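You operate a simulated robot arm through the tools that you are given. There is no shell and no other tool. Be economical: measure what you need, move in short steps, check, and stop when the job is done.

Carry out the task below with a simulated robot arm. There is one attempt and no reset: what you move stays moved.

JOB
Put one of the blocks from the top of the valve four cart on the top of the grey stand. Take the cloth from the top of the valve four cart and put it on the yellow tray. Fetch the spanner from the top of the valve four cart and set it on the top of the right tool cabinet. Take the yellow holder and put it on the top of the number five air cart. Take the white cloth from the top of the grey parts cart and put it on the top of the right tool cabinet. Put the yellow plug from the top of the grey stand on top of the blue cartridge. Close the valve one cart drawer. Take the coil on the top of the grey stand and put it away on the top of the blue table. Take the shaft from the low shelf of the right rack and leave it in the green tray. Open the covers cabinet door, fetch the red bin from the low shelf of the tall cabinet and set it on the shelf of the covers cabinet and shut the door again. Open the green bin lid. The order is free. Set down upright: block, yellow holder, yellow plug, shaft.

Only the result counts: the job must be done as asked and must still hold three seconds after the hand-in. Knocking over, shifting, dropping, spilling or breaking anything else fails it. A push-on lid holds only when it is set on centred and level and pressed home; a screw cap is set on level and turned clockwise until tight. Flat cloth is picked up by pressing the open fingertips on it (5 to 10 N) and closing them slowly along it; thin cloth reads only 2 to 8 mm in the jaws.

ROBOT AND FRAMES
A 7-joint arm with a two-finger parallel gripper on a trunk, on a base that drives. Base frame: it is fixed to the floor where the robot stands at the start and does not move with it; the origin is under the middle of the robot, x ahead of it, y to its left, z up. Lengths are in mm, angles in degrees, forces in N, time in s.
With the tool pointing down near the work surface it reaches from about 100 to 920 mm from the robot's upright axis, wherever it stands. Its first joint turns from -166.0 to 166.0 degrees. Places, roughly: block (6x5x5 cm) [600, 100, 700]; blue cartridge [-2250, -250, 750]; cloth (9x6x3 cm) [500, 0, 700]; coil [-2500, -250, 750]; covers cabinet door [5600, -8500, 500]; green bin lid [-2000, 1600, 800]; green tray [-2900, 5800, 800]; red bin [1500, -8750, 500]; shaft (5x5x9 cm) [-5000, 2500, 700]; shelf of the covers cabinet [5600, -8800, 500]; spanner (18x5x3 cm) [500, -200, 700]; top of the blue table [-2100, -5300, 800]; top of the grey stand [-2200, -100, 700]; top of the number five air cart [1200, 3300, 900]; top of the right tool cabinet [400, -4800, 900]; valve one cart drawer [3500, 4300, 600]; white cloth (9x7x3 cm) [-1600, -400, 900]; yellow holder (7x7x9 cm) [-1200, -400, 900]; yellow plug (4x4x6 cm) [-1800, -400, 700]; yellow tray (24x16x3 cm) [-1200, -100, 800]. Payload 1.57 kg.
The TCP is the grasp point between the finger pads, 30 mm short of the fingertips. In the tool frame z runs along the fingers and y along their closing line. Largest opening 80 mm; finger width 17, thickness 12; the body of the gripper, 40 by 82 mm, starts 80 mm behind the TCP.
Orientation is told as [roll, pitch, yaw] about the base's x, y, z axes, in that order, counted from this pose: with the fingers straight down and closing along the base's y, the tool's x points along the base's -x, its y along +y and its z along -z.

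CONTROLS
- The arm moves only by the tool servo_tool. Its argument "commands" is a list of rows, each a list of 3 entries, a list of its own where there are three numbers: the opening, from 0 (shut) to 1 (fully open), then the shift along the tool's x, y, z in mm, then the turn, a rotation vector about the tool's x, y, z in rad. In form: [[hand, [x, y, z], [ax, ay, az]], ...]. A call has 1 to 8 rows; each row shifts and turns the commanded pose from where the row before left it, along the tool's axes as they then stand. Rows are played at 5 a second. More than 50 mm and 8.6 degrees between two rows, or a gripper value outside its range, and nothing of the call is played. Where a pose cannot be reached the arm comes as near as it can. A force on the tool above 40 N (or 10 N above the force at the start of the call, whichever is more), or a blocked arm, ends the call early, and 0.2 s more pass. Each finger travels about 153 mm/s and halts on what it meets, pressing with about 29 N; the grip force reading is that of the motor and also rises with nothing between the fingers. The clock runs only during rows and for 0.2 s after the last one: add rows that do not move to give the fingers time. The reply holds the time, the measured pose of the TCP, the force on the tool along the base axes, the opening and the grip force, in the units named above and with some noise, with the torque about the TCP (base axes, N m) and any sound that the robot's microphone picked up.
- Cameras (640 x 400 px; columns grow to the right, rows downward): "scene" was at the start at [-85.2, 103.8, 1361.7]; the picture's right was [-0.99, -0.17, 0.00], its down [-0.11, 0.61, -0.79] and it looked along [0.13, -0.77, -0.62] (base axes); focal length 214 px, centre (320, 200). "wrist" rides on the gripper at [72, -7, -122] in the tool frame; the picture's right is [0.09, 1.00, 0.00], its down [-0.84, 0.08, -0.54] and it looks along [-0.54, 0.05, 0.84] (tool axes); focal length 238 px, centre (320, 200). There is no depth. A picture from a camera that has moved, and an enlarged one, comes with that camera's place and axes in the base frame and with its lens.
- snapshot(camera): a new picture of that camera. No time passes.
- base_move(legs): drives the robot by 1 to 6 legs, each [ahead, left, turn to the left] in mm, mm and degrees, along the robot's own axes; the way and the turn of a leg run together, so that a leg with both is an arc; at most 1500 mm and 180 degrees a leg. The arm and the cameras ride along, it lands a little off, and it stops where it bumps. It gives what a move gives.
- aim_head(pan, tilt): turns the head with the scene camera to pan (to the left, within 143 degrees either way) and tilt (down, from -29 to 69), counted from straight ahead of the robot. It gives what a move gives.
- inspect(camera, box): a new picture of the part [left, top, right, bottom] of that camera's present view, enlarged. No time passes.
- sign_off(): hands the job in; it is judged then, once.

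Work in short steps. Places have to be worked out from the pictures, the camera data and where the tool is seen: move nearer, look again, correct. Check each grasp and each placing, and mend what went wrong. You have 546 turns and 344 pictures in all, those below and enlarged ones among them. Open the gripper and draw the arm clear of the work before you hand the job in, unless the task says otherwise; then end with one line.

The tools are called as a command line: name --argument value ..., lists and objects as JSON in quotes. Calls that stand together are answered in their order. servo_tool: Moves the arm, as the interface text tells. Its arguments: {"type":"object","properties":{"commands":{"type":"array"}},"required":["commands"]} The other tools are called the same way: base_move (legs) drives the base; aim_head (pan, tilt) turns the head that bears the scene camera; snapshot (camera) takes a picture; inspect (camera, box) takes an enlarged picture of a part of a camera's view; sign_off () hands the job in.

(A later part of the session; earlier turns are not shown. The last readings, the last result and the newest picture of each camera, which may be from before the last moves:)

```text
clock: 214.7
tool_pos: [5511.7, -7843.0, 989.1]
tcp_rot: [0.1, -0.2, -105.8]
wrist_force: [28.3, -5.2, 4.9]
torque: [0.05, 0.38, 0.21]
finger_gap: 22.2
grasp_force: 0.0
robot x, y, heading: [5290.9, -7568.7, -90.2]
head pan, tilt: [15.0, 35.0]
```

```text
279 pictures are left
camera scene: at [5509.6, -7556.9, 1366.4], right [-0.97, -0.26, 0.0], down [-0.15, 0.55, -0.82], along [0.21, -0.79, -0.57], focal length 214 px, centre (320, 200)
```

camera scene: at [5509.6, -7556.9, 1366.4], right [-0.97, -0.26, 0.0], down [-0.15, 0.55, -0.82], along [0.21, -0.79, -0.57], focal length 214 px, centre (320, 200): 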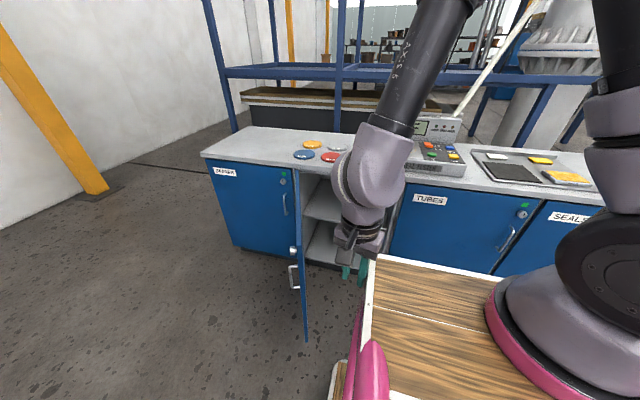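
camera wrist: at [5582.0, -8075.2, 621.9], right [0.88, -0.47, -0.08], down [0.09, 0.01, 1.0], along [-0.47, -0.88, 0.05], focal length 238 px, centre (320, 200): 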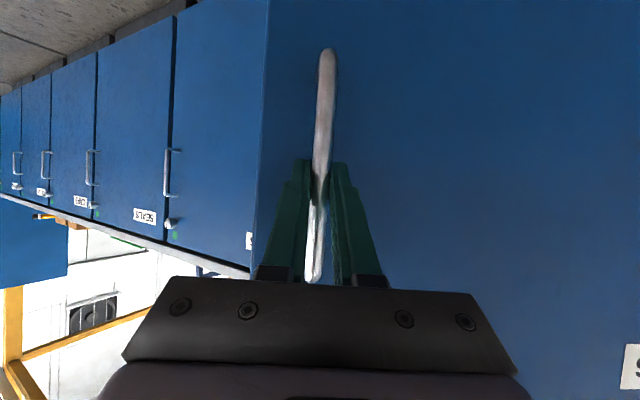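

The finger touches my own deck edge; moving off and forward.

servo_tool --commands '[[0.6, [0, 40, 0], [0, 0, 0]], [0.6, [-40, 0, -10], [0, 0, -0.14]], [0.6, [-40, 0, -10], [0, 0, -0.14]], [0.6, [-45, 0, 0], [0, 0, 0]], [0.6, [-45, 0, 0], [0, 0, 0]], [0.6, [-45, 0, 0], [0, 0, 0]], [0.6, [-45, -10, 0], [0, 0, 0]], [0.6, [-20, -40, 0], [0, 0, 0]]]'

snapshot --camera "wrist"

```text
clock: 216.5
tool_pos: [5483.7, -8127.5, 1009.7]
tcp_rot: [-0.1, -0.2, -89.8]
wrist_force: [1.4, 0.2, -0.2]
torque: [-0.02, 0.02, 0.03]
finger_gap: 48.0
grasp_force: 0.2
robot x, y, heading: [5296.8, -7574.6, -90.0]
head pan, tilt: [15.0, 35.0]
```

```text
278 pictures are left
camera wrist: at [5476.7, -8055.8, 1130.9], right [1.0, 0.1, 0.0], down [0.08, -0.83, 0.55], along [0.05, -0.54, -0.84], focal length 238 px, centre (320, 200)
```

wrist: 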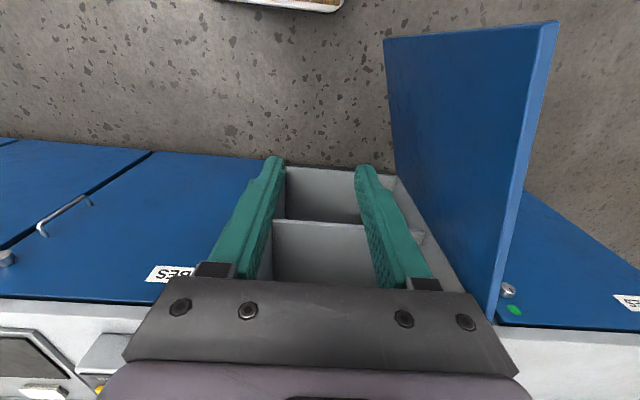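

Door is open ~75°, fine for later. Now driving to the tall cabinet for the red bin.

base_move --legs '[[-150, 0, 0], [0, -1500, 0], [0, -1500, 0], [0, -730, 0]]'

aim_head --pan 0 --tilt 25

snapshot --camera "scene"

```text
clock: 235.3
tool_pos: [1803.4, -7961.7, 1010.0]
tcp_rot: [-0.1, -0.2, -90.3]
wrist_force: [-0.1, -0.7, -0.3]
torque: [0.01, -0.02, 0.0]
finger_gap: 48.1
grasp_force: 0.0
robot x, y, heading: [1623.4, -7402.6, -90.6]
head pan, tilt: [15.0, 35.0]
```

```text
clock: 236.1
tool_pos: [1802.8, -7962.8, 1010.0]
tcp_rot: [-0.1, -0.2, -90.2]
wrist_force: [1.1, -1.1, -0.3]
torque: [0.01, 0.0, -0.02]
finger_gap: 48.1
grasp_force: 0.0
robot x, y, heading: [1619.5, -7402.2, -90.6]
head pan, tilt: [0.0, 25.0]
```

```text
277 pictures are left
camera scene: at [1811.3, -7397.9, 1382.3], right [-1.0, 0.01, 0.0], down [0.0, 0.42, -0.91], along [-0.01, -0.91, -0.42], focal length 214 px, centre (320, 200)
```

scene: 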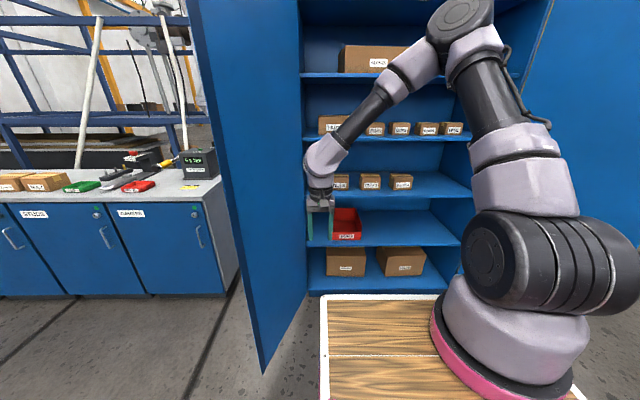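

Red bin is on the second-lowest shelf near (1630,-8620,~505). Zooming in.

inspect --camera "scene" --box '[296, 185, 392, 245]'

```text
6.67 times, centred on (344, 215) of scene
camera zoom: at [1811.3, -7397.9, 1382.3], right [-1.0, 0.01, 0.0], down [0.0, 0.42, -0.91], along [-0.01, -0.91, -0.42], focal length 1430 px, centre (160, 100)
```

zoom: 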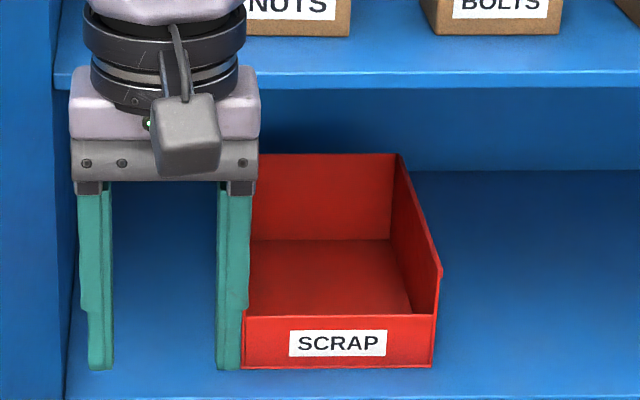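

The bin has a low front and taller sides. I plan to pinch its -x side wall with the tool tilted and the camera on top, so I first spin the tool 180° about its axis.

servo_tool --commands '[[0.6, [0, 0, 0], [0, 0, 0.149]], [0.6, [0, 0, 0], [0, 0, 0.149]], [0.6, [0, 0, 0], [0, 0, 0.149]], [0.6, [0, 0, 0], [0, 0, 0.149]], [0.6, [0, 0, 0], [0, 0, 0.149]], [0.6, [0, 0, 0], [0, 0, 0.149]], [0.6, [0, 0, 0], [0, 0, 0.149]], [0.6, [0, 0, 0], [0, 0, 0.149]]]'

servo_tool --commands '[[0.6, [0, 0, 0], [0, 0, 0.149]], [0.6, [0, 0, 0], [0, 0, 0.149]], [0.6, [0, 0, 0], [0, 0, 0.149]], [0.6, [0, 0, 0], [0, 0, 0.149]], [0.6, [0, 0, 0], [0, 0, 0.149]], [0.6, [0, 0, 0], [0, 0, 0.149]], [0.6, [0, 0, 0], [0, 0, 0.149]], [0.6, [0, 0, 0], [0, 0, 0.149]]]'

servo_tool --commands '[[0.6, [0, 0, 0], [0, 0, 0.149]], [0.6, [0, 0, 0], [0, 0, 0.149]], [0.6, [0, 0, 0], [0, 0, 0.149]], [0.6, [0, 0, 0], [0, 0, 0.149]], [0.6, [0, 0, 0], [0, 0, 0.149]], [0.6, [0, 0, 0], [0, 0, 0]]]'

```text
clock: 237.9
tool_pos: [1803.5, -7962.7, 1009.6]
tcp_rot: [0.3, -0.1, -158.9]
wrist_force: [-1.0, -1.1, 1.3]
torque: [0.01, -0.03, -0.02]
finger_gap: 48.0
grasp_force: 0.1
robot x, y, heading: [1620.9, -7403.9, -90.7]
head pan, tilt: [0.0, 25.0]
```

```text
clock: 239.7
tool_pos: [1802.7, -7963.3, 1010.5]
tcp_rot: [0.3, 0.2, 132.9]
wrist_force: [-0.1, -0.5, 0.4]
torque: [-0.01, 0.02, 0.03]
finger_gap: 47.9
grasp_force: 0.0
robot x, y, heading: [1618.3, -7403.0, -90.5]
head pan, tilt: [0.0, 25.0]
```

```text
clock: 241.1
tool_pos: [1803.9, -7962.0, 1009.4]
tcp_rot: [0.1, 0.2, 90.3]
wrist_force: [0.0, 0.6, 0.3]
torque: [0.0, -0.02, 0.02]
finger_gap: 47.7
grasp_force: 0.1
robot x, y, heading: [1618.8, -7403.7, -90.6]
head pan, tilt: [0.0, 25.0]
```

servo_tool --commands '[[0.6, [0, 40, 0], [0, 0.149, 0]], [0.6, [0, 40, 0], [0, 0.149, 0]], [0.6, [0, 40, 0], [0, 0.149, 0]], [0.6, [0, 40, 0], [0, 0.149, 0]], [0.6, [0, 40, 0], [0, 0.149, 0]], [0.6, [0, 40, 0], [0, 0.149, 0]], [0.6, [0, 40, 0], [0, 0.149, 0]], [0.6, [0, 0, 0], [0, 0, 0]]]'

base_move --legs '[[330, 0, 0]]'

snapshot --camera "wrist"

```text
clock: 242.9
tool_pos: [1593.9, -8115.3, 1003.8]
tcp_rot: [0.1, 60.1, 90.4]
wrist_force: [-0.9, -0.4, 0.7]
torque: [0.01, 0.02, -0.01]
finger_gap: 47.8
grasp_force: 0.2
out of reach, approached as far as the arm can: row 3, 4, 5, 6, 7
robot x, y, heading: [1622.7, -7405.5, -90.6]
head pan, tilt: [0.0, 25.0]
```

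```text
clock: 245.0
tool_pos: [1591.6, -8445.9, 1003.9]
tcp_rot: [0.1, 60.0, 90.5]
wrist_force: [-0.2, 0.7, -0.1]
torque: [0.01, -0.03, -0.01]
finger_gap: 48.1
grasp_force: 0.1
robot x, y, heading: [1617.6, -7731.2, -90.4]
head pan, tilt: [0.0, 25.0]
```

```text
275 pictures are left
camera wrist: at [1597.9, -8376.1, 1126.3], right [-1.0, -0.05, 0.08], down [-0.08, 0.89, -0.45], along [-0.05, -0.46, -0.89], focal length 238 px, centre (320, 200)
```

wrist: 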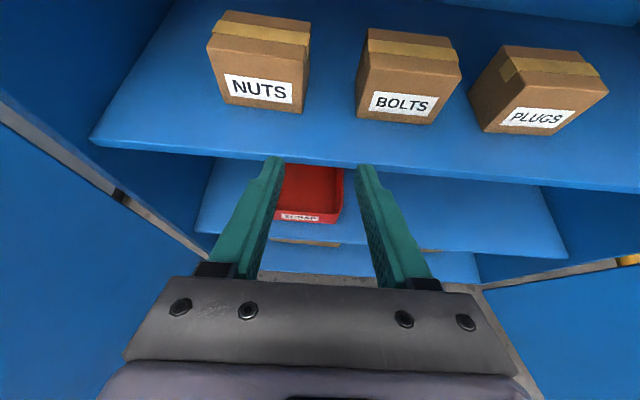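

Great view. Lowering in front of the cabinet to shelf height.

servo_tool --commands '[[0.6, [-40, 8, 23], [0, 0, 0]], [0.6, [-40, 8, 23], [0, 0, 0]], [0.6, [-40, 8, 23], [0, 0, 0]], [0.6, [-40, 8, 23], [0, 0, 0]], [0.6, [-40, 8, 23], [0, 0, 0]], [0.6, [-40, 8, 23], [0, 0, 0]], [0.6, [-40, 8, 23], [0, 0, 0]], [0.6, [0, 0, 0], [0, 0, 0]]]'

snapshot --camera "wrist"

```text
clock: 246.8
tool_pos: [1538.7, -8445.4, 679.4]
tcp_rot: [0.2, 60.0, 90.5]
wrist_force: [0.9, 0.6, 0.1]
torque: [0.04, -0.03, 0.0]
finger_gap: 47.8
grasp_force: 0.0
robot x, y, heading: [1618.4, -7729.1, -90.7]
head pan, tilt: [0.0, 25.0]
```

```text
274 pictures are left
camera wrist: at [1544.9, -8374.9, 802.4], right [-1.0, -0.05, 0.08], down [-0.08, 0.89, -0.45], along [-0.05, -0.46, -0.89], focal length 238 px, centre (320, 200)
```

wrist: 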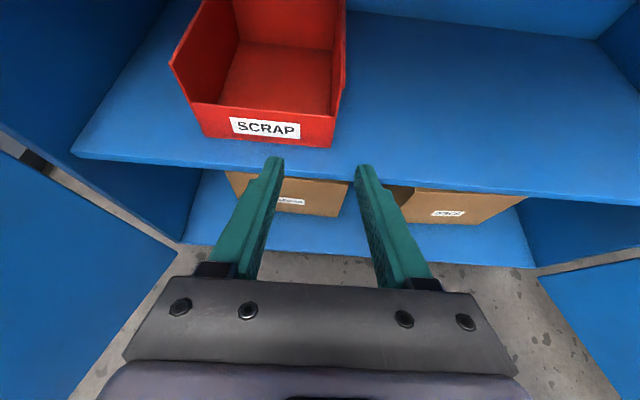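

Bin's -x wall at x≈1510, front wall top ≈570. I lower to 605, then advance over the front wall straddling the side wall.

servo_tool --commands '[[0.6, [-32, 14, 18], [0, 0, 0]], [0.6, [-32, 14, 19], [0, 0, 0]], [0.6, [24, 0, 41], [0, 0, 0]], [0.6, [24, 0, 41], [0, 0, 0]], [0.6, [22, 0, 38], [0, 0, 0]], [0.6, [0, 0, 0], [0, 0, 0]]]'

snapshot --camera "wrist"

```text
clock: 248.2
tool_pos: [1511.4, -8583.7, 606.9]
tcp_rot: [0.1, 60.0, 90.5]
wrist_force: [-0.7, 0.3, 0.6]
torque: [0.01, -0.02, -0.03]
finger_gap: 48.3
grasp_force: 0.0
robot x, y, heading: [1620.8, -7735.8, -90.5]
head pan, tilt: [0.0, 25.0]
```

```text
273 pictures are left
camera wrist: at [1518.4, -8514.8, 729.4], right [-1.0, -0.05, 0.08], down [-0.08, 0.89, -0.45], along [-0.05, -0.46, -0.89], focal length 238 px, centre (320, 200)
```

wrist: 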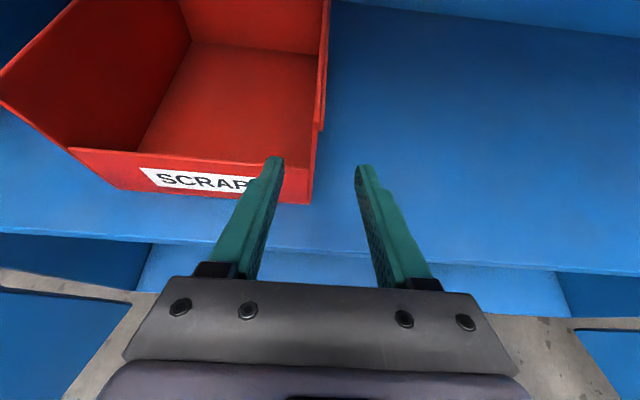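

servo_tool --commands '[[0.6, [20, 0, 35], [0, 0, 0]], [0.6, [20, 0, 35], [0, 0, 0]], [0.6, [-5, 0, 33], [0, 0, 0]], [0.6, [-10, 0, 30], [0, 0, 0]], [0.6, [0, 0, 0], [0, 0, 0]]]'

snapshot --camera "wrist"

```text
clock: 249.4
tool_pos: [1509.8, -8711.2, 562.5]
tcp_rot: [0.1, 60.0, 90.5]
wrist_force: [0.1, 0.0, -0.2]
torque: [0.03, -0.02, 0.01]
finger_gap: 47.8
grasp_force: 0.1
robot x, y, heading: [1617.9, -7731.6, -90.5]
head pan, tilt: [0.0, 25.0]
```

```text
272 pictures are left
camera wrist: at [1515.3, -8642.2, 685.1], right [-1.0, -0.05, 0.08], down [-0.08, 0.89, -0.45], along [-0.05, -0.46, -0.89], focal length 238 px, centre (320, 200)
```

wrist: 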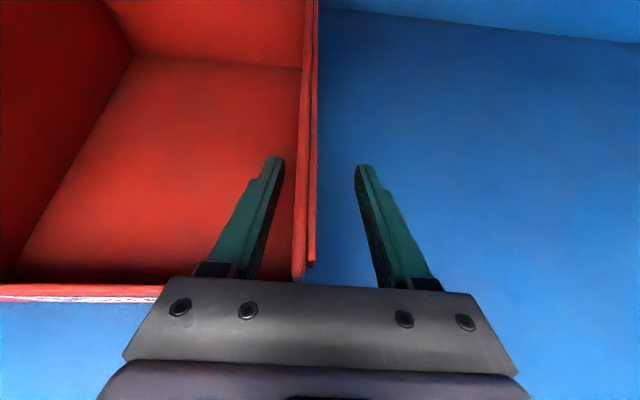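

servo_tool --commands '[[0.6, [6, -7, 26], [0, 0, 0]], [0.6, [0, 0, 0], [0, 0, 0]], [0.3, [0, 0, 0], [0, 0, 0]], [0, [0, 0, 0], [0, 0, 0]], [0, [0, 0, 0], [0, 0, 0]], [0, [0, 0, 0], [0, 0, 0]], [0, [0, 0, 0], [0, 0, 0]]]'

snapshot --camera "wrist"

```text
clock: 251.0
tool_pos: [1513.7, -8738.3, 553.8]
tcp_rot: [0.2, 60.0, 90.5]
wrist_force: [-2.4, -0.9, -0.1]
torque: [0.04, -0.08, -0.25]
finger_gap: 3.9
grasp_force: 24.8
robot x, y, heading: [1620.0, -7731.8, -90.5]
head pan, tilt: [0.0, 25.0]
```

```text
271 pictures are left
camera wrist: at [1520.5, -8668.4, 676.7], right [-1.0, -0.05, 0.08], down [-0.08, 0.89, -0.45], along [-0.05, -0.46, -0.89], focal length 238 px, centre (320, 200)
```

wrist: 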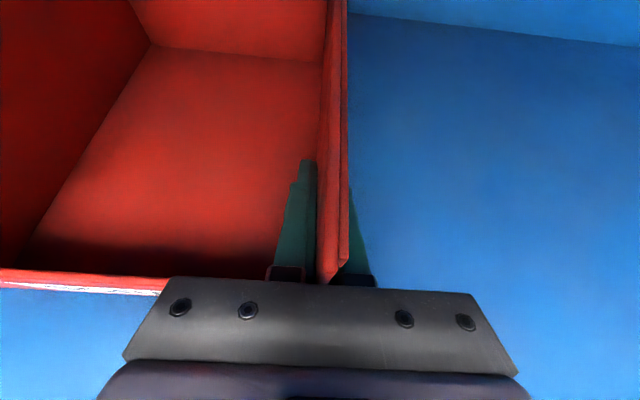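

Wall gripped (3.9 mm). Lifting 25 mm and checking.

servo_tool --commands '[[0, [8.7, 0, -5], [0, 0, 0]], [0, [8.7, 0, -5], [0, 0, 0]], [0, [4.3, 0, -2.5], [0, 0, 0]], [0, [0, 0, 0], [0, 0, 0]], [0, [0, 0, 0], [0, 0, 0]]]'

snapshot --camera "wrist"

inspect --camera "scene" --box '[232, 180, 456, 320]'

```text
clock: 252.2
tool_pos: [1514.6, -8738.0, 579.1]
tcp_rot: [0.1, 59.9, 90.5]
wrist_force: [-0.1, 1.5, -4.0]
torque: [0.34, 0.42, 0.0]
finger_gap: 3.8
grasp_force: 24.4
robot x, y, heading: [1618.9, -7730.9, -90.7]
head pan, tilt: [0.0, 25.0]
```

```text
270 pictures are left
camera wrist: at [1522.1, -8668.4, 702.0], right [-1.0, -0.05, 0.08], down [-0.08, 0.89, -0.45], along [-0.05, -0.46, -0.89], focal length 238 px, centre (320, 200)
```

wrist: 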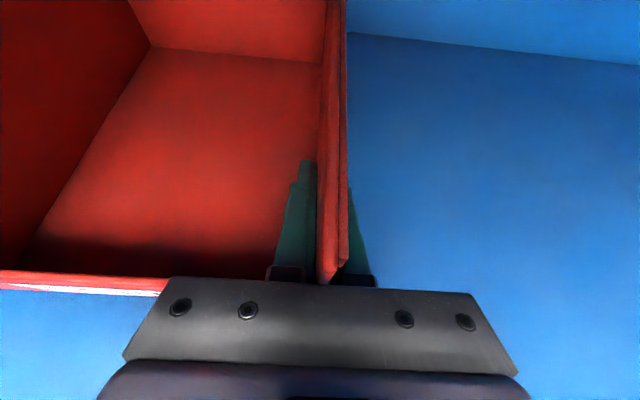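

```text
2.86 times, centred on (344, 250) of scene
camera zoom: at [1807.8, -7727.7, 1382.4], right [-1.0, 0.01, 0.0], down [0.0, 0.42, -0.91], along [-0.01, -0.91, -0.42], focal length 613 px, centre (251, 57)
```

zoom: 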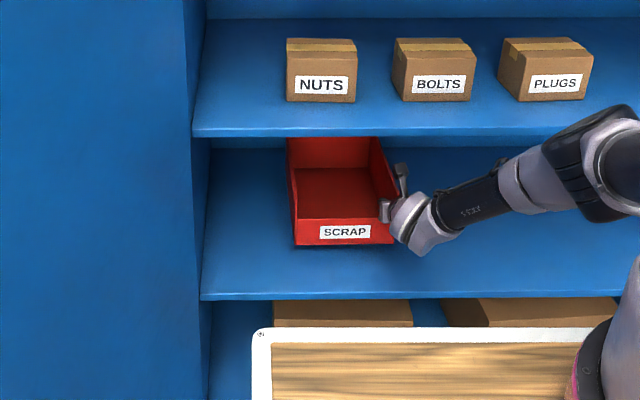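

Bin is held firmly and level. Backing out straight.

base_move --legs '[[-500, 0, 0]]'

servo_tool --commands '[[0, [40, 0, -23], [0, 0, 0]], [0, [40, 0, -23], [0, 0, 0]], [0, [40, 0, -23], [0, 0, 0]], [0, [40, 0, -23], [0, 0, 0]], [0, [0, 0, -46], [0, 0, 0]], [0, [-22, 0, -38], [0, 0, 0]], [0, [-22, 0, -38], [0, 0, 0]], [0, [-22, 0, -38], [0, 0, 0]]]'

servo_tool --commands '[[0, [-22, 0, -38], [0, 0, 0]], [0, [-22, 0, -38], [0, 0, 0]], [0, [-22, 0, -38], [0, 0, 0]], [0, [-22, 0, -38], [0, 0, 0]], [0, [0, 0, 0], [0, 0, 0]]]'

snapshot --camera "scene"

```text
clock: 255.1
tool_pos: [1520.2, -8249.2, 580.2]
tcp_rot: [0.1, 60.0, 90.4]
wrist_force: [0.7, 0.5, -4.1]
torque: [0.34, 0.42, -0.02]
finger_gap: 4.0
grasp_force: 24.5
robot x, y, heading: [1621.4, -7244.3, -90.5]
head pan, tilt: [0.0, 25.0]
```

```text
clock: 256.9
tool_pos: [1518.6, -8075.8, 786.3]
tcp_rot: [0.3, 59.9, 90.6]
wrist_force: [-1.2, -0.4, -4.1]
torque: [0.34, 0.43, -0.01]
finger_gap: 3.8
grasp_force: 24.9
robot x, y, heading: [1624.1, -7241.2, -90.5]
head pan, tilt: [0.0, 25.0]
```

```text
clock: 258.1
tool_pos: [1517.1, -7899.3, 787.2]
tcp_rot: [0.2, 60.0, 90.5]
wrist_force: [-0.4, -0.2, -3.3]
torque: [0.34, 0.45, -0.01]
finger_gap: 4.0
grasp_force: 25.3
robot x, y, heading: [1621.2, -7243.7, -90.8]
head pan, tilt: [0.0, 25.0]
```

```text
268 pictures are left
camera scene: at [1812.9, -7238.9, 1382.4], right [-1.0, 0.01, 0.0], down [0.0, 0.42, -0.91], along [-0.01, -0.91, -0.42], focal length 214 px, centre (320, 200)
```

scene: 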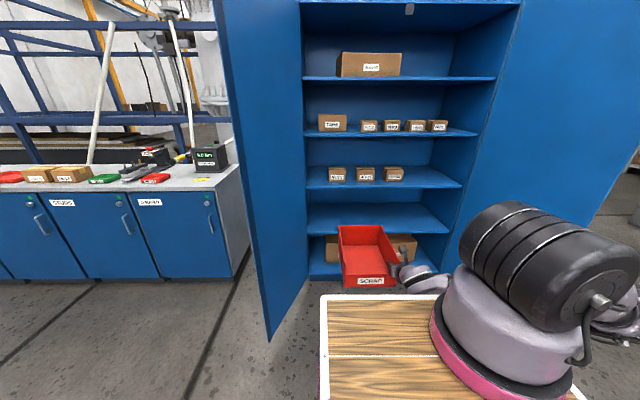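

Bin in hand. Backing off further and driving sideways to the covers cabinet.

base_move --legs '[[-120, 0, 0.6], [0, 1500, 0], [0, 1500, 0], [0, 860, 0]]'

snapshot --camera "scene"

snapshot --camera "wrist"

```text
clock: 277.6
tool_pos: [5391.5, -7813.9, 787.2]
tcp_rot: [0.2, 60.0, 90.7]
wrist_force: [-0.7, -0.7, -5.3]
torque: [0.33, 0.42, 0.01]
finger_gap: 4.1
grasp_force: 24.8
robot x, y, heading: [5495.2, -7153.1, -90.1]
head pan, tilt: [0.0, 25.0]
```

```text
267 pictures are left
camera scene: at [5684.1, -7150.6, 1382.4], right [-1.0, 0.01, 0.0], down [0.0, 0.42, -0.91], along [-0.01, -0.91, -0.42], focal length 214 px, centre (320, 200)
```

scene: 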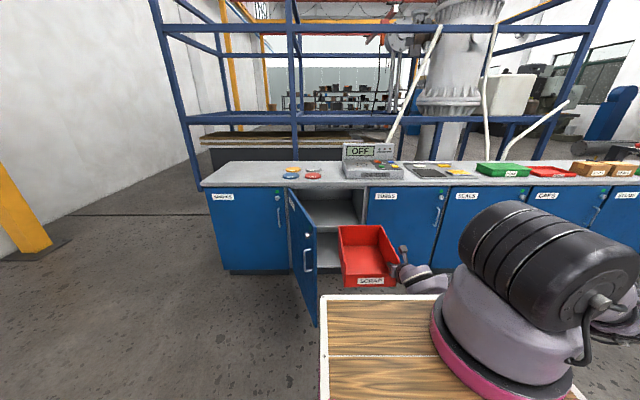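

```text
266 pictures are left
camera wrist: at [5397.3, -7744.2, 909.9], right [-1.0, -0.06, 0.08], down [-0.09, 0.89, -0.45], along [-0.05, -0.46, -0.89], focal length 238 px, centre (320, 200)
```

wrist: 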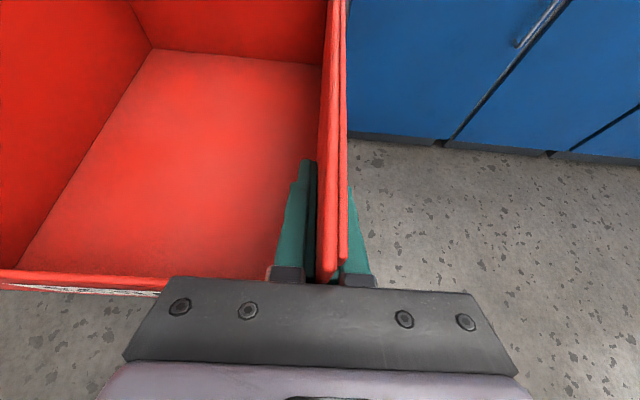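

inspect --camera "scene" --box '[264, 170, 424, 270]'

```text
4.00 times, centred on (344, 220) of scene
camera zoom: at [5684.1, -7150.6, 1382.4], right [-1.0, 0.01, 0.0], down [0.0, 0.42, -0.91], along [-0.01, -0.91, -0.42], focal length 858 px, centre (224, 120)
```

zoom: 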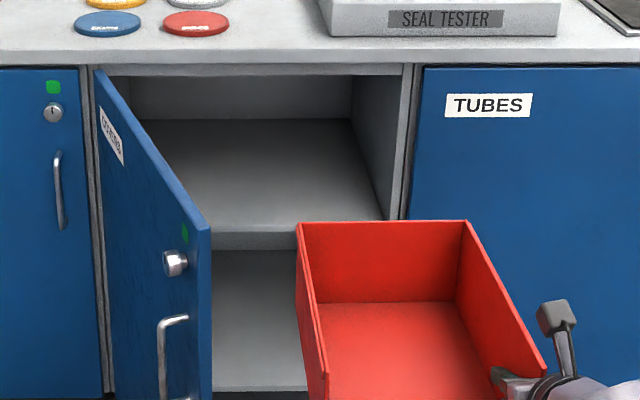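

Shelf at z≈505–513, opening x 5367–~5880, door at ~66°. Plan: TCP x≈5440. Shifting base right 125 mm and the arm left while lowering to ~605.

base_move --legs '[[0, -125, 0]]'

servo_tool --commands '[[0, [-30, -30, 18], [0, 0, 0]], [0, [-30, -30, 18], [0, 0, 0]], [0, [-30, -30, 18], [0, 0, 0]], [0, [-30, -30, 18], [0, 0, 0]], [0, [-32, -30, 18], [0, 0, 0]], [0, [0, -22, 0], [0, 0, 0]], [0, [0, 0, 0], [0, 0, 0]]]'

snapshot --camera "scene"

```text
clock: 278.9
tool_pos: [5268.0, -7812.9, 786.6]
tcp_rot: [0.2, 60.0, 90.7]
wrist_force: [0.3, 0.8, -3.9]
torque: [0.34, 0.42, -0.01]
finger_gap: 4.2
grasp_force: 24.6
robot x, y, heading: [5372.5, -7157.7, -90.4]
head pan, tilt: [0.0, 25.0]
```

```text
clock: 280.5
tool_pos: [5439.6, -7811.7, 611.5]
tcp_rot: [0.3, 60.0, 90.8]
wrist_force: [0.1, 0.5, -4.9]
torque: [0.3, 0.43, 0.01]
finger_gap: 3.8
grasp_force: 24.6
robot x, y, heading: [5374.1, -7156.7, -90.4]
head pan, tilt: [0.0, 25.0]
```

```text
264 pictures are left
camera scene: at [5561.5, -7149.7, 1382.3], right [-1.0, 0.01, 0.0], down [0.0, 0.42, -0.91], along [-0.01, -0.91, -0.42], focal length 214 px, centre (320, 200)
```

scene: 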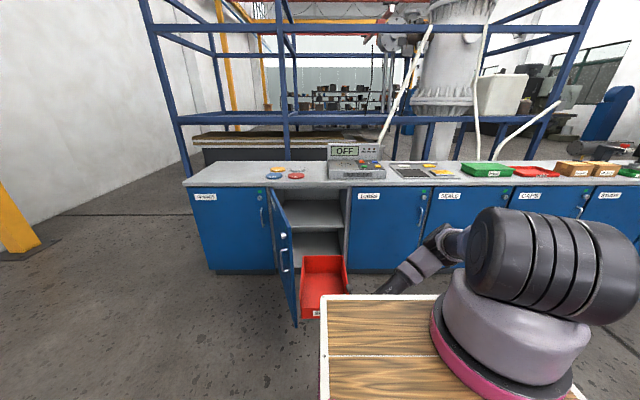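

base_move --legs '[[250, 0, 0.4]]'

snapshot --camera "wrist"

aim_head --pan 0 --tilt 40

snapshot --camera "scene"

```text
clock: 282.3
tool_pos: [5442.3, -8061.8, 611.4]
tcp_rot: [0.2, 60.0, 91.0]
wrist_force: [0.7, -0.1, -4.5]
torque: [0.29, 0.42, -0.01]
finger_gap: 3.7
grasp_force: 24.2
robot x, y, heading: [5371.4, -7407.1, -90.0]
head pan, tilt: [0.0, 25.0]
```

```text
263 pictures are left
camera wrist: at [5448.1, -7992.0, 733.8], right [-0.99, -0.06, 0.08], down [-0.09, 0.89, -0.45], along [-0.04, -0.46, -0.89], focal length 238 px, centre (320, 200)
```

wrist: 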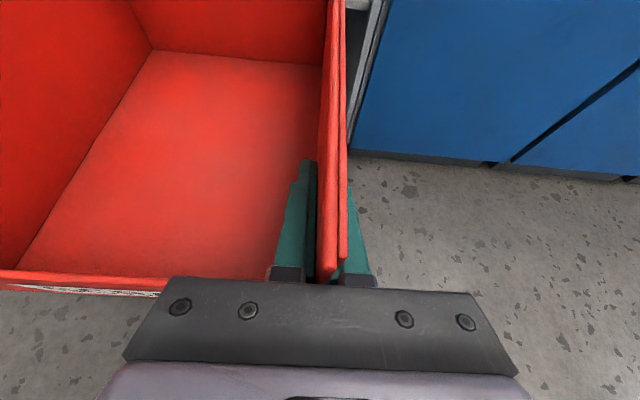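

```text
clock: 283.1
tool_pos: [5442.5, -8061.6, 611.5]
tcp_rot: [0.2, 60.0, 91.0]
wrist_force: [0.3, 0.1, -5.0]
torque: [0.34, 0.42, 0.01]
finger_gap: 3.9
grasp_force: 24.6
robot x, y, heading: [5370.9, -7401.8, -90.0]
head pan, tilt: [0.0, 40.0]
```

```text
262 pictures are left
camera scene: at [5560.4, -7391.0, 1359.1], right [-1.0, 0.0, 0.0], down [0.0, 0.64, -0.77], along [0.0, -0.77, -0.64], focal length 214 px, centre (320, 200)
```

scene: 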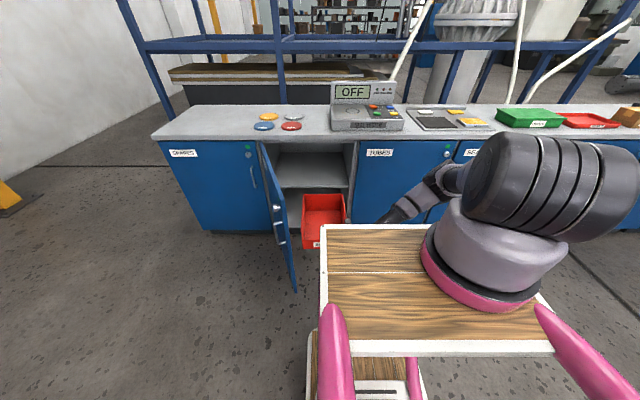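

base_move --legs '[[255, 0, 0]]'

snapshot --camera "scene"

snapshot --camera "wrist"

```text
clock: 284.9
tool_pos: [5438.5, -8314.8, 611.2]
tcp_rot: [0.2, 60.0, 90.8]
wrist_force: [-0.4, 0.2, -4.4]
torque: [0.34, 0.4, -0.01]
finger_gap: 3.9
grasp_force: 24.8
robot x, y, heading: [5368.2, -7657.9, -90.4]
head pan, tilt: [0.0, 40.0]
```

```text
261 pictures are left
camera scene: at [5559.5, -7645.0, 1359.0], right [-1.0, 0.01, 0.0], down [0.0, 0.64, -0.77], along [0.0, -0.77, -0.64], focal length 214 px, centre (320, 200)
```

scene: 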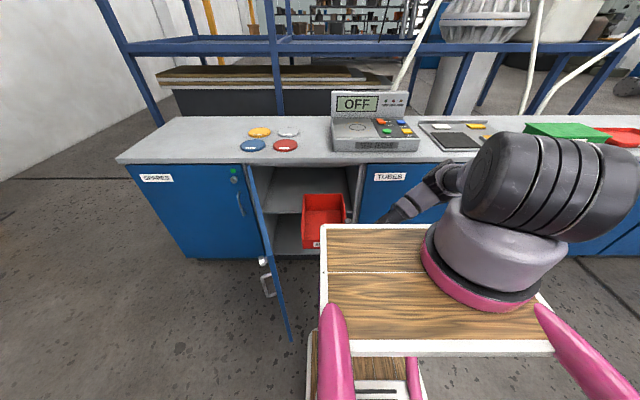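

```text
260 pictures are left
camera wrist: at [5444.6, -8245.4, 733.8], right [-1.0, -0.06, 0.08], down [-0.09, 0.89, -0.45], along [-0.05, -0.46, -0.89], focal length 238 px, centre (320, 200)
```

wrist: 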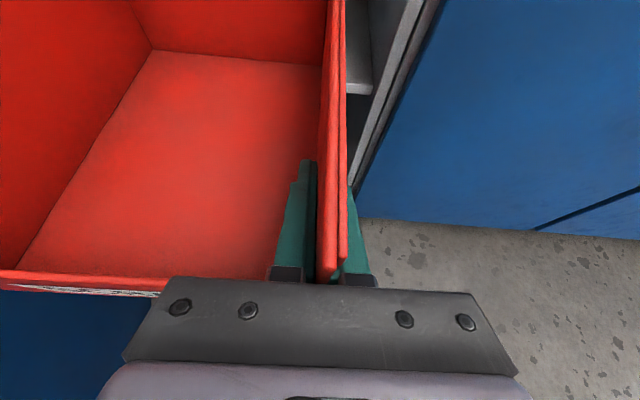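

servo_tool --commands '[[0, [22.5, 0, 39], [0, 0, 0]], [0, [22.5, 0, 39], [0, 0, 0]], [0, [22.5, 0, 39], [0, 0, 0]], [0, [22.5, 0, 39], [0, 0, 0]], [0, [0, 0, 0], [0, 0, 0]]]'

snapshot --camera "wrist"

snapshot --camera "scene"

```text
clock: 286.1
tool_pos: [5440.2, -8495.3, 611.7]
tcp_rot: [0.1, 59.9, 90.9]
wrist_force: [0.8, 0.3, -4.2]
torque: [0.38, 0.41, 0.01]
finger_gap: 3.9
grasp_force: 24.9
robot x, y, heading: [5371.9, -7657.4, -90.5]
head pan, tilt: [0.0, 40.0]
```

```text
259 pictures are left
camera wrist: at [5446.4, -8425.7, 734.0], right [-1.0, -0.06, 0.08], down [-0.09, 0.89, -0.45], along [-0.05, -0.46, -0.89], focal length 238 px, centre (320, 200)
```

wrist: 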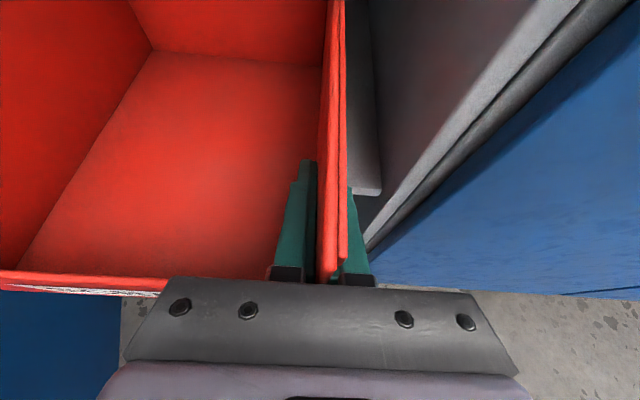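

```text
258 pictures are left
camera scene: at [5559.5, -7645.0, 1359.0], right [-1.0, 0.01, 0.0], down [0.0, 0.64, -0.77], along [0.0, -0.77, -0.64], focal length 214 px, centre (320, 200)
```

scene: 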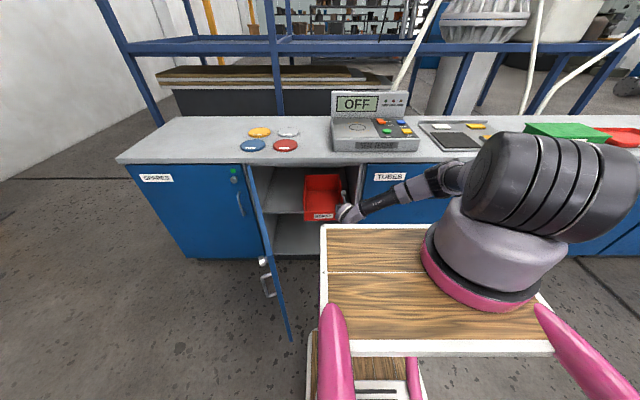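

servo_tool --commands '[[0, [22.5, 0, 39], [0, 0, 0]], [0, [22.5, 0, 39], [0, 0, 0]], [0, [22.5, 0, 39], [0, 0, 0]], [0, [22.5, 0, 39], [0, 0, 0]], [0, [0, 0, 0], [0, 0, 0]]]'

snapshot --camera "wrist"

inspect --camera "scene" --box '[232, 150, 392, 250]'

```text
clock: 287.3
tool_pos: [5440.5, -8676.1, 609.1]
tcp_rot: [0.1, 59.9, 90.8]
wrist_force: [0.6, -0.5, -4.4]
torque: [0.31, 0.43, 0.05]
finger_gap: 4.1
grasp_force: 24.4
robot x, y, heading: [5373.0, -7657.5, -90.2]
head pan, tilt: [0.0, 40.0]
```

```text
257 pictures are left
camera wrist: at [5446.8, -8605.9, 732.0], right [-1.0, -0.06, 0.08], down [-0.09, 0.89, -0.45], along [-0.05, -0.46, -0.89], focal length 238 px, centre (320, 200)
```

wrist: 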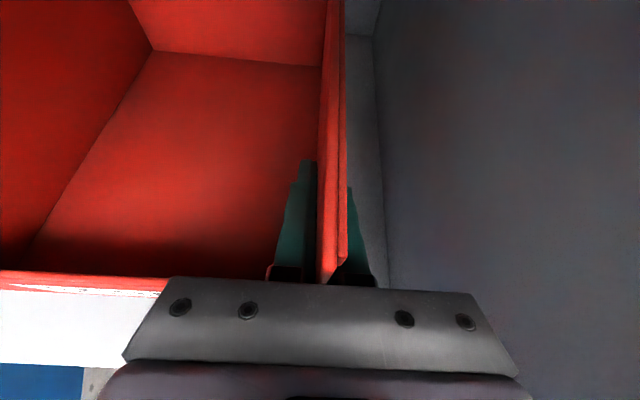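

```text
4.00 times, centred on (312, 200) of scene
camera zoom: at [5559.5, -7645.0, 1359.0], right [-1.0, 0.01, 0.0], down [0.0, 0.64, -0.77], along [0.0, -0.77, -0.64], focal length 858 px, centre (352, 200)
```

zoom: 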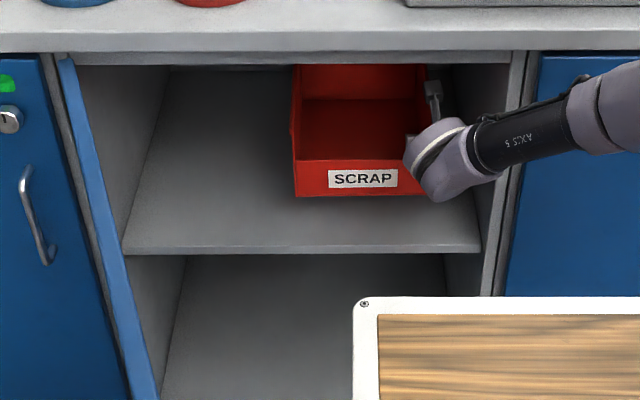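

Bin is inside over the shelf. Lowering gently.

servo_tool --commands '[[0, [-17, 0, 10], [0, 0, 0]], [0, [-17, 0, 10], [0, 0, 0]], [0, [0, 0, 0], [0, 0, 0]], [0, [-5, 0, 3], [0, 0, 0]], [0, [-5, 0, 3], [0, 0, 0]], [0, [-4, 0, 2], [0, 0, 0]], [0, [-4, 0, 2], [0, 0, 0]], [0, [0, 0, 0], [0, 0, 0]]]'

inspect --camera "scene" --box '[232, 150, 392, 250]'

```text
clock: 289.1
tool_pos: [5441.5, -8676.7, 554.0]
tcp_rot: [0.2, 60.4, 90.6]
wrist_force: [-2.2, 2.5, 27.1]
torque: [0.08, -0.22, 0.09]
finger_gap: 3.7
grasp_force: 24.7
robot x, y, heading: [5367.5, -7656.6, -90.3]
head pan, tilt: [0.0, 40.0]
```

```text
4.00 times, centred on (312, 200) of scene
camera zoom: at [5559.3, -7643.6, 1359.0], right [-1.0, 0.01, 0.0], down [0.0, 0.64, -0.77], along [0.0, -0.77, -0.64], focal length 858 px, centre (352, 200)
```

zoom: 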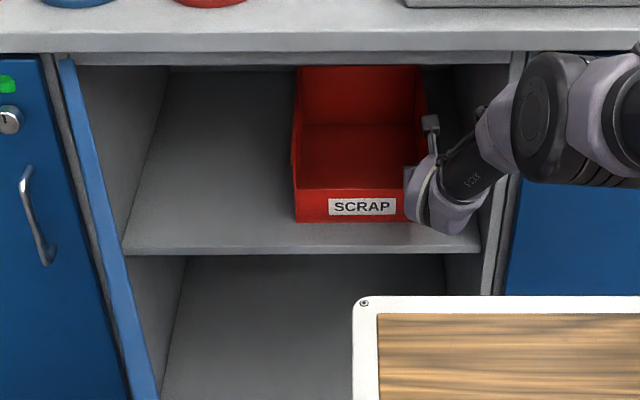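

Resting on the shelf. Opening, lifting over the front wall, and withdrawing.

servo_tool --commands '[[0.3, [0, 0, 0], [0, 0, 0]], [0.6, [0, 0, 0], [0, 0, 0]], [0.6, [0, 0, 0], [0, 0, 0]], [0.6, [20, 0, -11], [0, 0, 0]], [0.6, [22, 0, -13], [0, 0, 0]], [0.6, [-10, 0, -40], [0, 0, 0]], [0.6, [-20, 0, -40], [0, 0, 0]], [0.6, [0, 0, 0], [0, 0, 0]]]'

snapshot --camera "wrist"

```text
clock: 290.9
tool_pos: [5442.4, -8592.2, 613.3]
tcp_rot: [0.1, 60.0, 90.8]
wrist_force: [1.2, -0.1, -0.2]
torque: [0.0, 0.02, -0.01]
finger_gap: 48.0
grasp_force: 0.0
robot x, y, heading: [5371.7, -7656.9, -90.5]
head pan, tilt: [0.0, 40.0]
```

```text
254 pictures are left
camera wrist: at [5448.4, -8522.4, 735.9], right [-1.0, -0.06, 0.08], down [-0.09, 0.89, -0.45], along [-0.05, -0.46, -0.89], focal length 238 px, centre (320, 200)
```

wrist: 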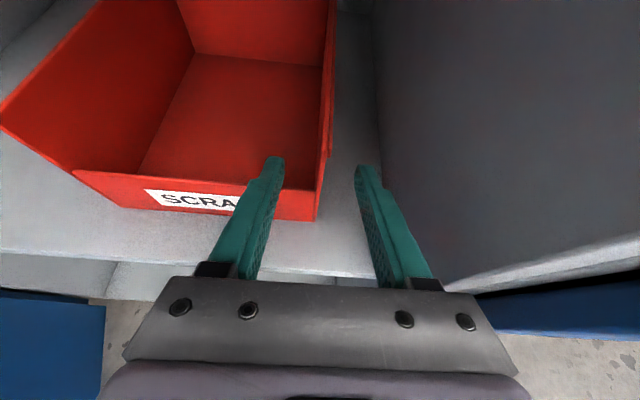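

Bin sits on the shelf. Backing off and retracting to go around the door and shut it.

base_move --legs '[[-430, 0, 0]]'

servo_tool --commands '[[0.3, [-22, 0, -38], [0, 0, 0]], [0, [-22, 0, -38], [0, 0, 0]], [0, [-22, 0, -38], [0, 0, 0]], [0, [-22, 0, -38], [0, 0, 0]], [0, [-22, 0, -38], [0, 0, 0]], [0, [-22, 0, -38], [0, 0, 0]], [0, [0, 0, 0], [0, 0, 0]]]'

base_move --legs '[[0, 470, 0]]'

snapshot --camera "scene"

snapshot --camera "wrist"

```text
clock: 293.5
tool_pos: [5445.1, -8162.9, 612.8]
tcp_rot: [0.2, 59.9, 90.9]
wrist_force: [0.3, 0.4, -0.6]
torque: [-0.02, 0.03, -0.02]
finger_gap: 48.1
grasp_force: 0.1
robot x, y, heading: [5372.8, -7225.5, -90.5]
head pan, tilt: [0.0, 40.0]
```

```text
clock: 295.1
tool_pos: [5440.0, -7898.1, 611.1]
tcp_rot: [0.0, 60.0, 90.7]
wrist_force: [0.9, -0.1, 0.3]
torque: [-0.02, -0.01, 0.02]
finger_gap: 0.0
grasp_force: 21.4
robot x, y, heading: [5373.0, -7227.2, -90.4]
head pan, tilt: [0.0, 40.0]
```

```text
clock: 297.9
tool_pos: [5902.0, -7900.2, 610.6]
tcp_rot: [0.3, 60.1, 90.9]
wrist_force: [0.1, -0.2, -0.3]
torque: [-0.03, -0.01, 0.01]
finger_gap: 0.0
grasp_force: 21.3
robot x, y, heading: [5832.9, -7227.3, -90.4]
head pan, tilt: [0.0, 40.0]
```

```text
253 pictures are left
camera scene: at [6023.6, -7216.6, 1359.0], right [-1.0, 0.0, 0.0], down [0.0, 0.64, -0.77], along [0.0, -0.77, -0.64], focal length 214 px, centre (320, 200)
```

scene: 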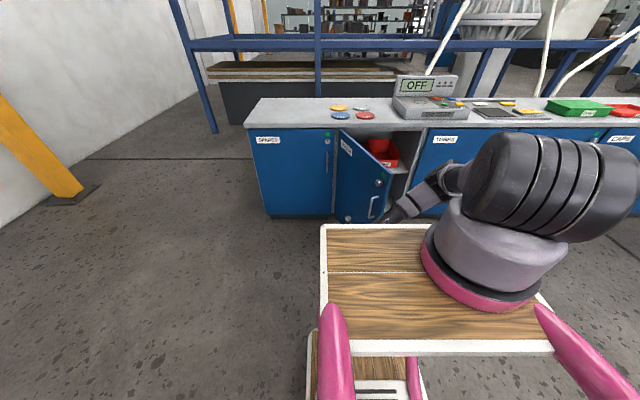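

```text
252 pictures are left
camera wrist: at [5909.1, -7831.0, 733.5], right [-0.99, -0.06, 0.08], down [-0.09, 0.89, -0.45], along [-0.05, -0.46, -0.89], focal length 238 px, centre (320, 200)
```

wrist: 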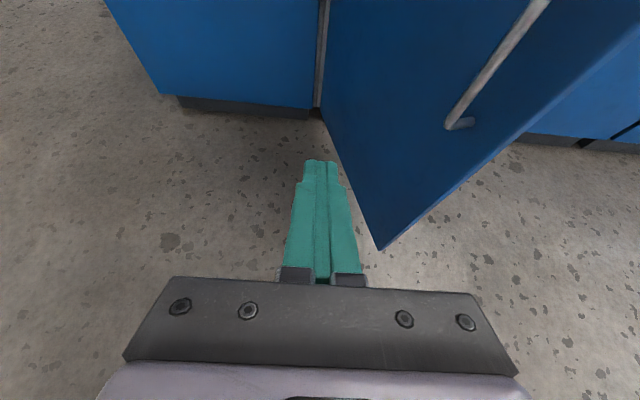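

The door stands at ~66°. I turn the tool 45° so the closed tips face the door, then move in to push.

servo_tool --commands '[[0, [0, 0, 0], [-0.113, 0, 0.065]], [0, [0, 0, 0], [-0.113, 0, 0.065]], [0, [0, 0, 0], [-0.113, 0, 0.065]], [0, [0, 0, 0], [-0.113, 0, 0.065]], [0, [0, 0, 0], [-0.113, 0, 0.065]], [0, [0, 0, 0], [-0.113, 0, 0.065]], [0, [0, 0, 0], [0, 0, 0]]]'

base_move --legs '[[300, -40, 0]]'

snapshot --camera "wrist"

```text
clock: 299.5
tool_pos: [5844.5, -8066.2, 658.8]
tcp_rot: [1.0, 59.5, 47.1]
wrist_force: [-0.4, 0.8, 0.0]
torque: [0.0, 0.0, -0.02]
finger_gap: 0.0
grasp_force: 21.5
out of reach, approached as far as the arm can: row 2, 3, 4, 5, 6
robot x, y, heading: [5831.5, -7233.2, -90.2]
head pan, tilt: [0.0, 40.0]
```

```text
clock: 301.5
tool_pos: [5803.9, -8360.8, 657.7]
tcp_rot: [1.0, 59.7, 47.2]
wrist_force: [0.7, -0.5, -0.4]
torque: [0.01, -0.02, 0.03]
finger_gap: 0.1
grasp_force: 21.4
robot x, y, heading: [5789.9, -7527.8, -89.9]
head pan, tilt: [0.0, 40.0]
```

```text
251 pictures are left
camera wrist: at [5857.1, -8316.4, 780.8], right [-0.75, 0.65, 0.09], down [0.56, 0.7, -0.45], along [-0.35, -0.29, -0.89], focal length 238 px, centre (320, 200)
```

wrist: 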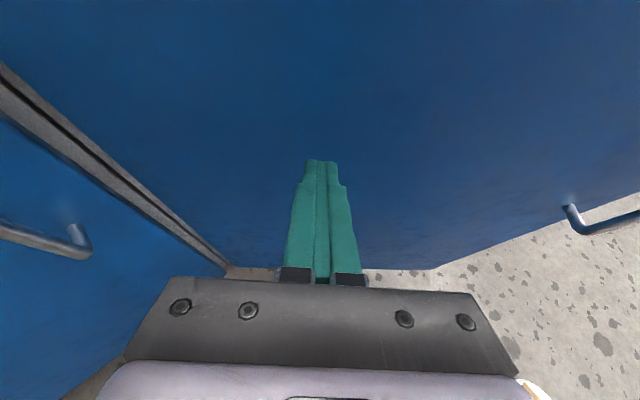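

The tips are already at the door face (door pushed to ~50°). Continuing to push it shut along its arc.

servo_tool --commands '[[0, [10.7, 27.4, 18.6], [0, 0, 0]], [0, [10.7, 27.4, 18.6], [0, 0, 0]], [0, [10.7, 27.4, 18.6], [0, 0, 0]], [0, [22, 13.6, 38], [0, 0, 0]], [0, [22, 13.6, 38], [0, 0, 0]], [0, [0, 0, 0], [0, 0, 0]]]'

snapshot --camera "wrist"

snapshot --camera "scene"

```text
clock: 302.9
tool_pos: [5618.5, -8394.7, 658.4]
tcp_rot: [1.1, 59.7, 47.1]
wrist_force: [0.3, 0.2, 0.1]
torque: [0.04, -0.02, 0.01]
finger_gap: 0.0
grasp_force: 21.0
robot x, y, heading: [5794.3, -7524.8, -90.0]
head pan, tilt: [0.0, 40.0]
```

```text
250 pictures are left
camera wrist: at [5671.7, -8349.5, 781.9], right [-0.75, 0.65, 0.09], down [0.56, 0.7, -0.45], along [-0.35, -0.29, -0.89], focal length 238 px, centre (320, 200)
```

wrist: 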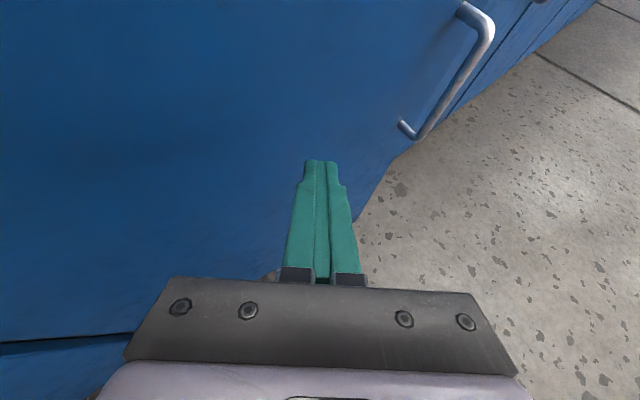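

```text
249 pictures are left
camera scene: at [5981.8, -7511.9, 1359.0], right [-1.0, 0.0, 0.0], down [0.0, 0.64, -0.77], along [0.0, -0.77, -0.64], focal length 214 px, centre (320, 200)
```

scene: 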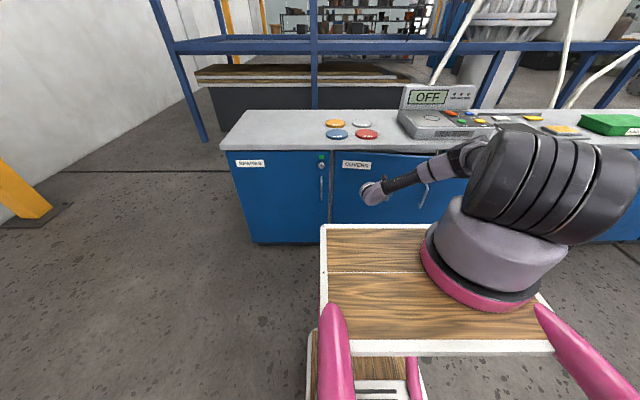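

Almost closed. Pushing the last degrees home.

servo_tool --commands '[[0, [15, -4.6, 25.8], [0, 0, 0]], [0, [15, -4.6, 25.8], [0, 0, 0]], [0, [13.4, -14.6, 23], [0, 0, 0]], [0, [13.4, -14.6, 23], [0, 0, 0]], [0, [3, -3, 5], [0, 0, 0]], [0, [3, -3, 5], [0, 0, 0]], [0, [3, -3, 5], [0, 0, 0]], [0, [0, 0, 0], [0, 0, 0]]]'

inspect --camera "scene" --box '[210, 100, 466, 260]'

```text
clock: 304.0
tool_pos: [5570.1, -8495.4, 657.0]
tcp_rot: [1.4, 59.5, 47.7]
wrist_force: [6.5, 39.5, 31.7]
torque: [-0.51, 0.32, -0.29]
finger_gap: 0.0
grasp_force: 21.6
robot x, y, heading: [5793.4, -7525.5, -90.1]
head pan, tilt: [0.0, 40.0]
stopped in row 5: the force on the tool passed its limit at 86 N (the readings are from after the stop); the commanded pose is now the measured one
```

```text
2.50 times, centred on (338, 180) of scene
camera zoom: at [5982.5, -7509.1, 1358.9], right [-1.0, 0.0, 0.0], down [0.0, 0.64, -0.77], along [0.0, -0.77, -0.64], focal length 536 px, centre (275, 250)
```

zoom: 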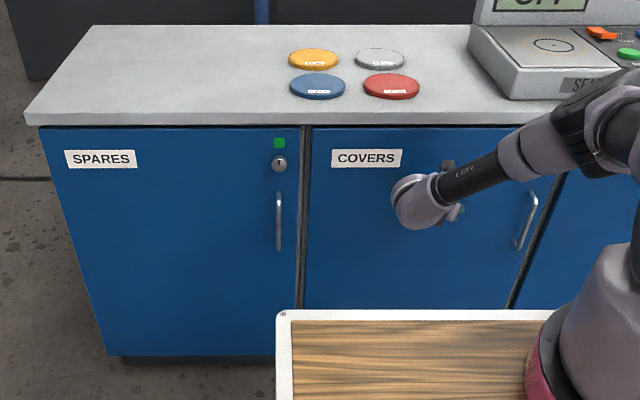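

Door is shut flush. Withdrawing and restoring the tool to vertical.

servo_tool --commands '[[0, [0, 0, -40], [0, 0, 0]], [0, [0, 0, -40], [0, 0, 0]], [0, [20, 0, -40], [0, 0, 0]], [0, [20, 0, -40], [0, 0, 0]], [0, [20, 0, -40], [0, 0, 0]], [0, [30, 0, -35], [0, 0, 0]], [0, [30, 0, -35], [0, 0, 0]], [0, [30, 0, -35], [0, 0, 0]]]'

base_move --legs '[[-300, 0, 0]]'

servo_tool --commands '[[0, [0, 0, 0], [0, -0.149, 0]], [0, [0, 0, 0], [0, -0.149, 0]], [0, [0, 0, 0], [0, -0.149, 0]], [0, [0, 0, 0], [0, -0.149, 0]], [0, [0, 0, 0], [0, -0.149, 0]], [0, [0, 0, 0], [0, -0.149, 0]], [0, [0, 0, 0], [0, -0.143, 0]], [0, [0, 0, 0], [0, 0, 0]]]'

```text
clock: 305.8
tool_pos: [5702.8, -8366.1, 936.8]
tcp_rot: [1.5, 59.2, 47.4]
wrist_force: [-0.6, 0.5, 0.8]
torque: [0.02, -0.03, 0.02]
finger_gap: 0.0
grasp_force: 21.1
robot x, y, heading: [5792.8, -7527.5, -90.1]
head pan, tilt: [0.0, 40.0]
```

```text
clock: 307.9
tool_pos: [5702.5, -8058.2, 937.5]
tcp_rot: [1.4, 59.3, 47.4]
wrist_force: [0.1, 0.5, 0.3]
torque: [-0.02, -0.04, -0.01]
finger_gap: 0.0
grasp_force: 21.0
robot x, y, heading: [5795.6, -7216.7, -90.1]
head pan, tilt: [0.0, 40.0]
```

```text
clock: 309.6
tool_pos: [5702.8, -8058.6, 937.2]
tcp_rot: [0.7, -0.2, 46.2]
wrist_force: [0.0, 1.3, -0.4]
torque: [0.01, -0.02, -0.03]
finger_gap: 0.0
grasp_force: 21.4
robot x, y, heading: [5788.0, -7212.9, -90.4]
head pan, tilt: [0.0, 40.0]
```

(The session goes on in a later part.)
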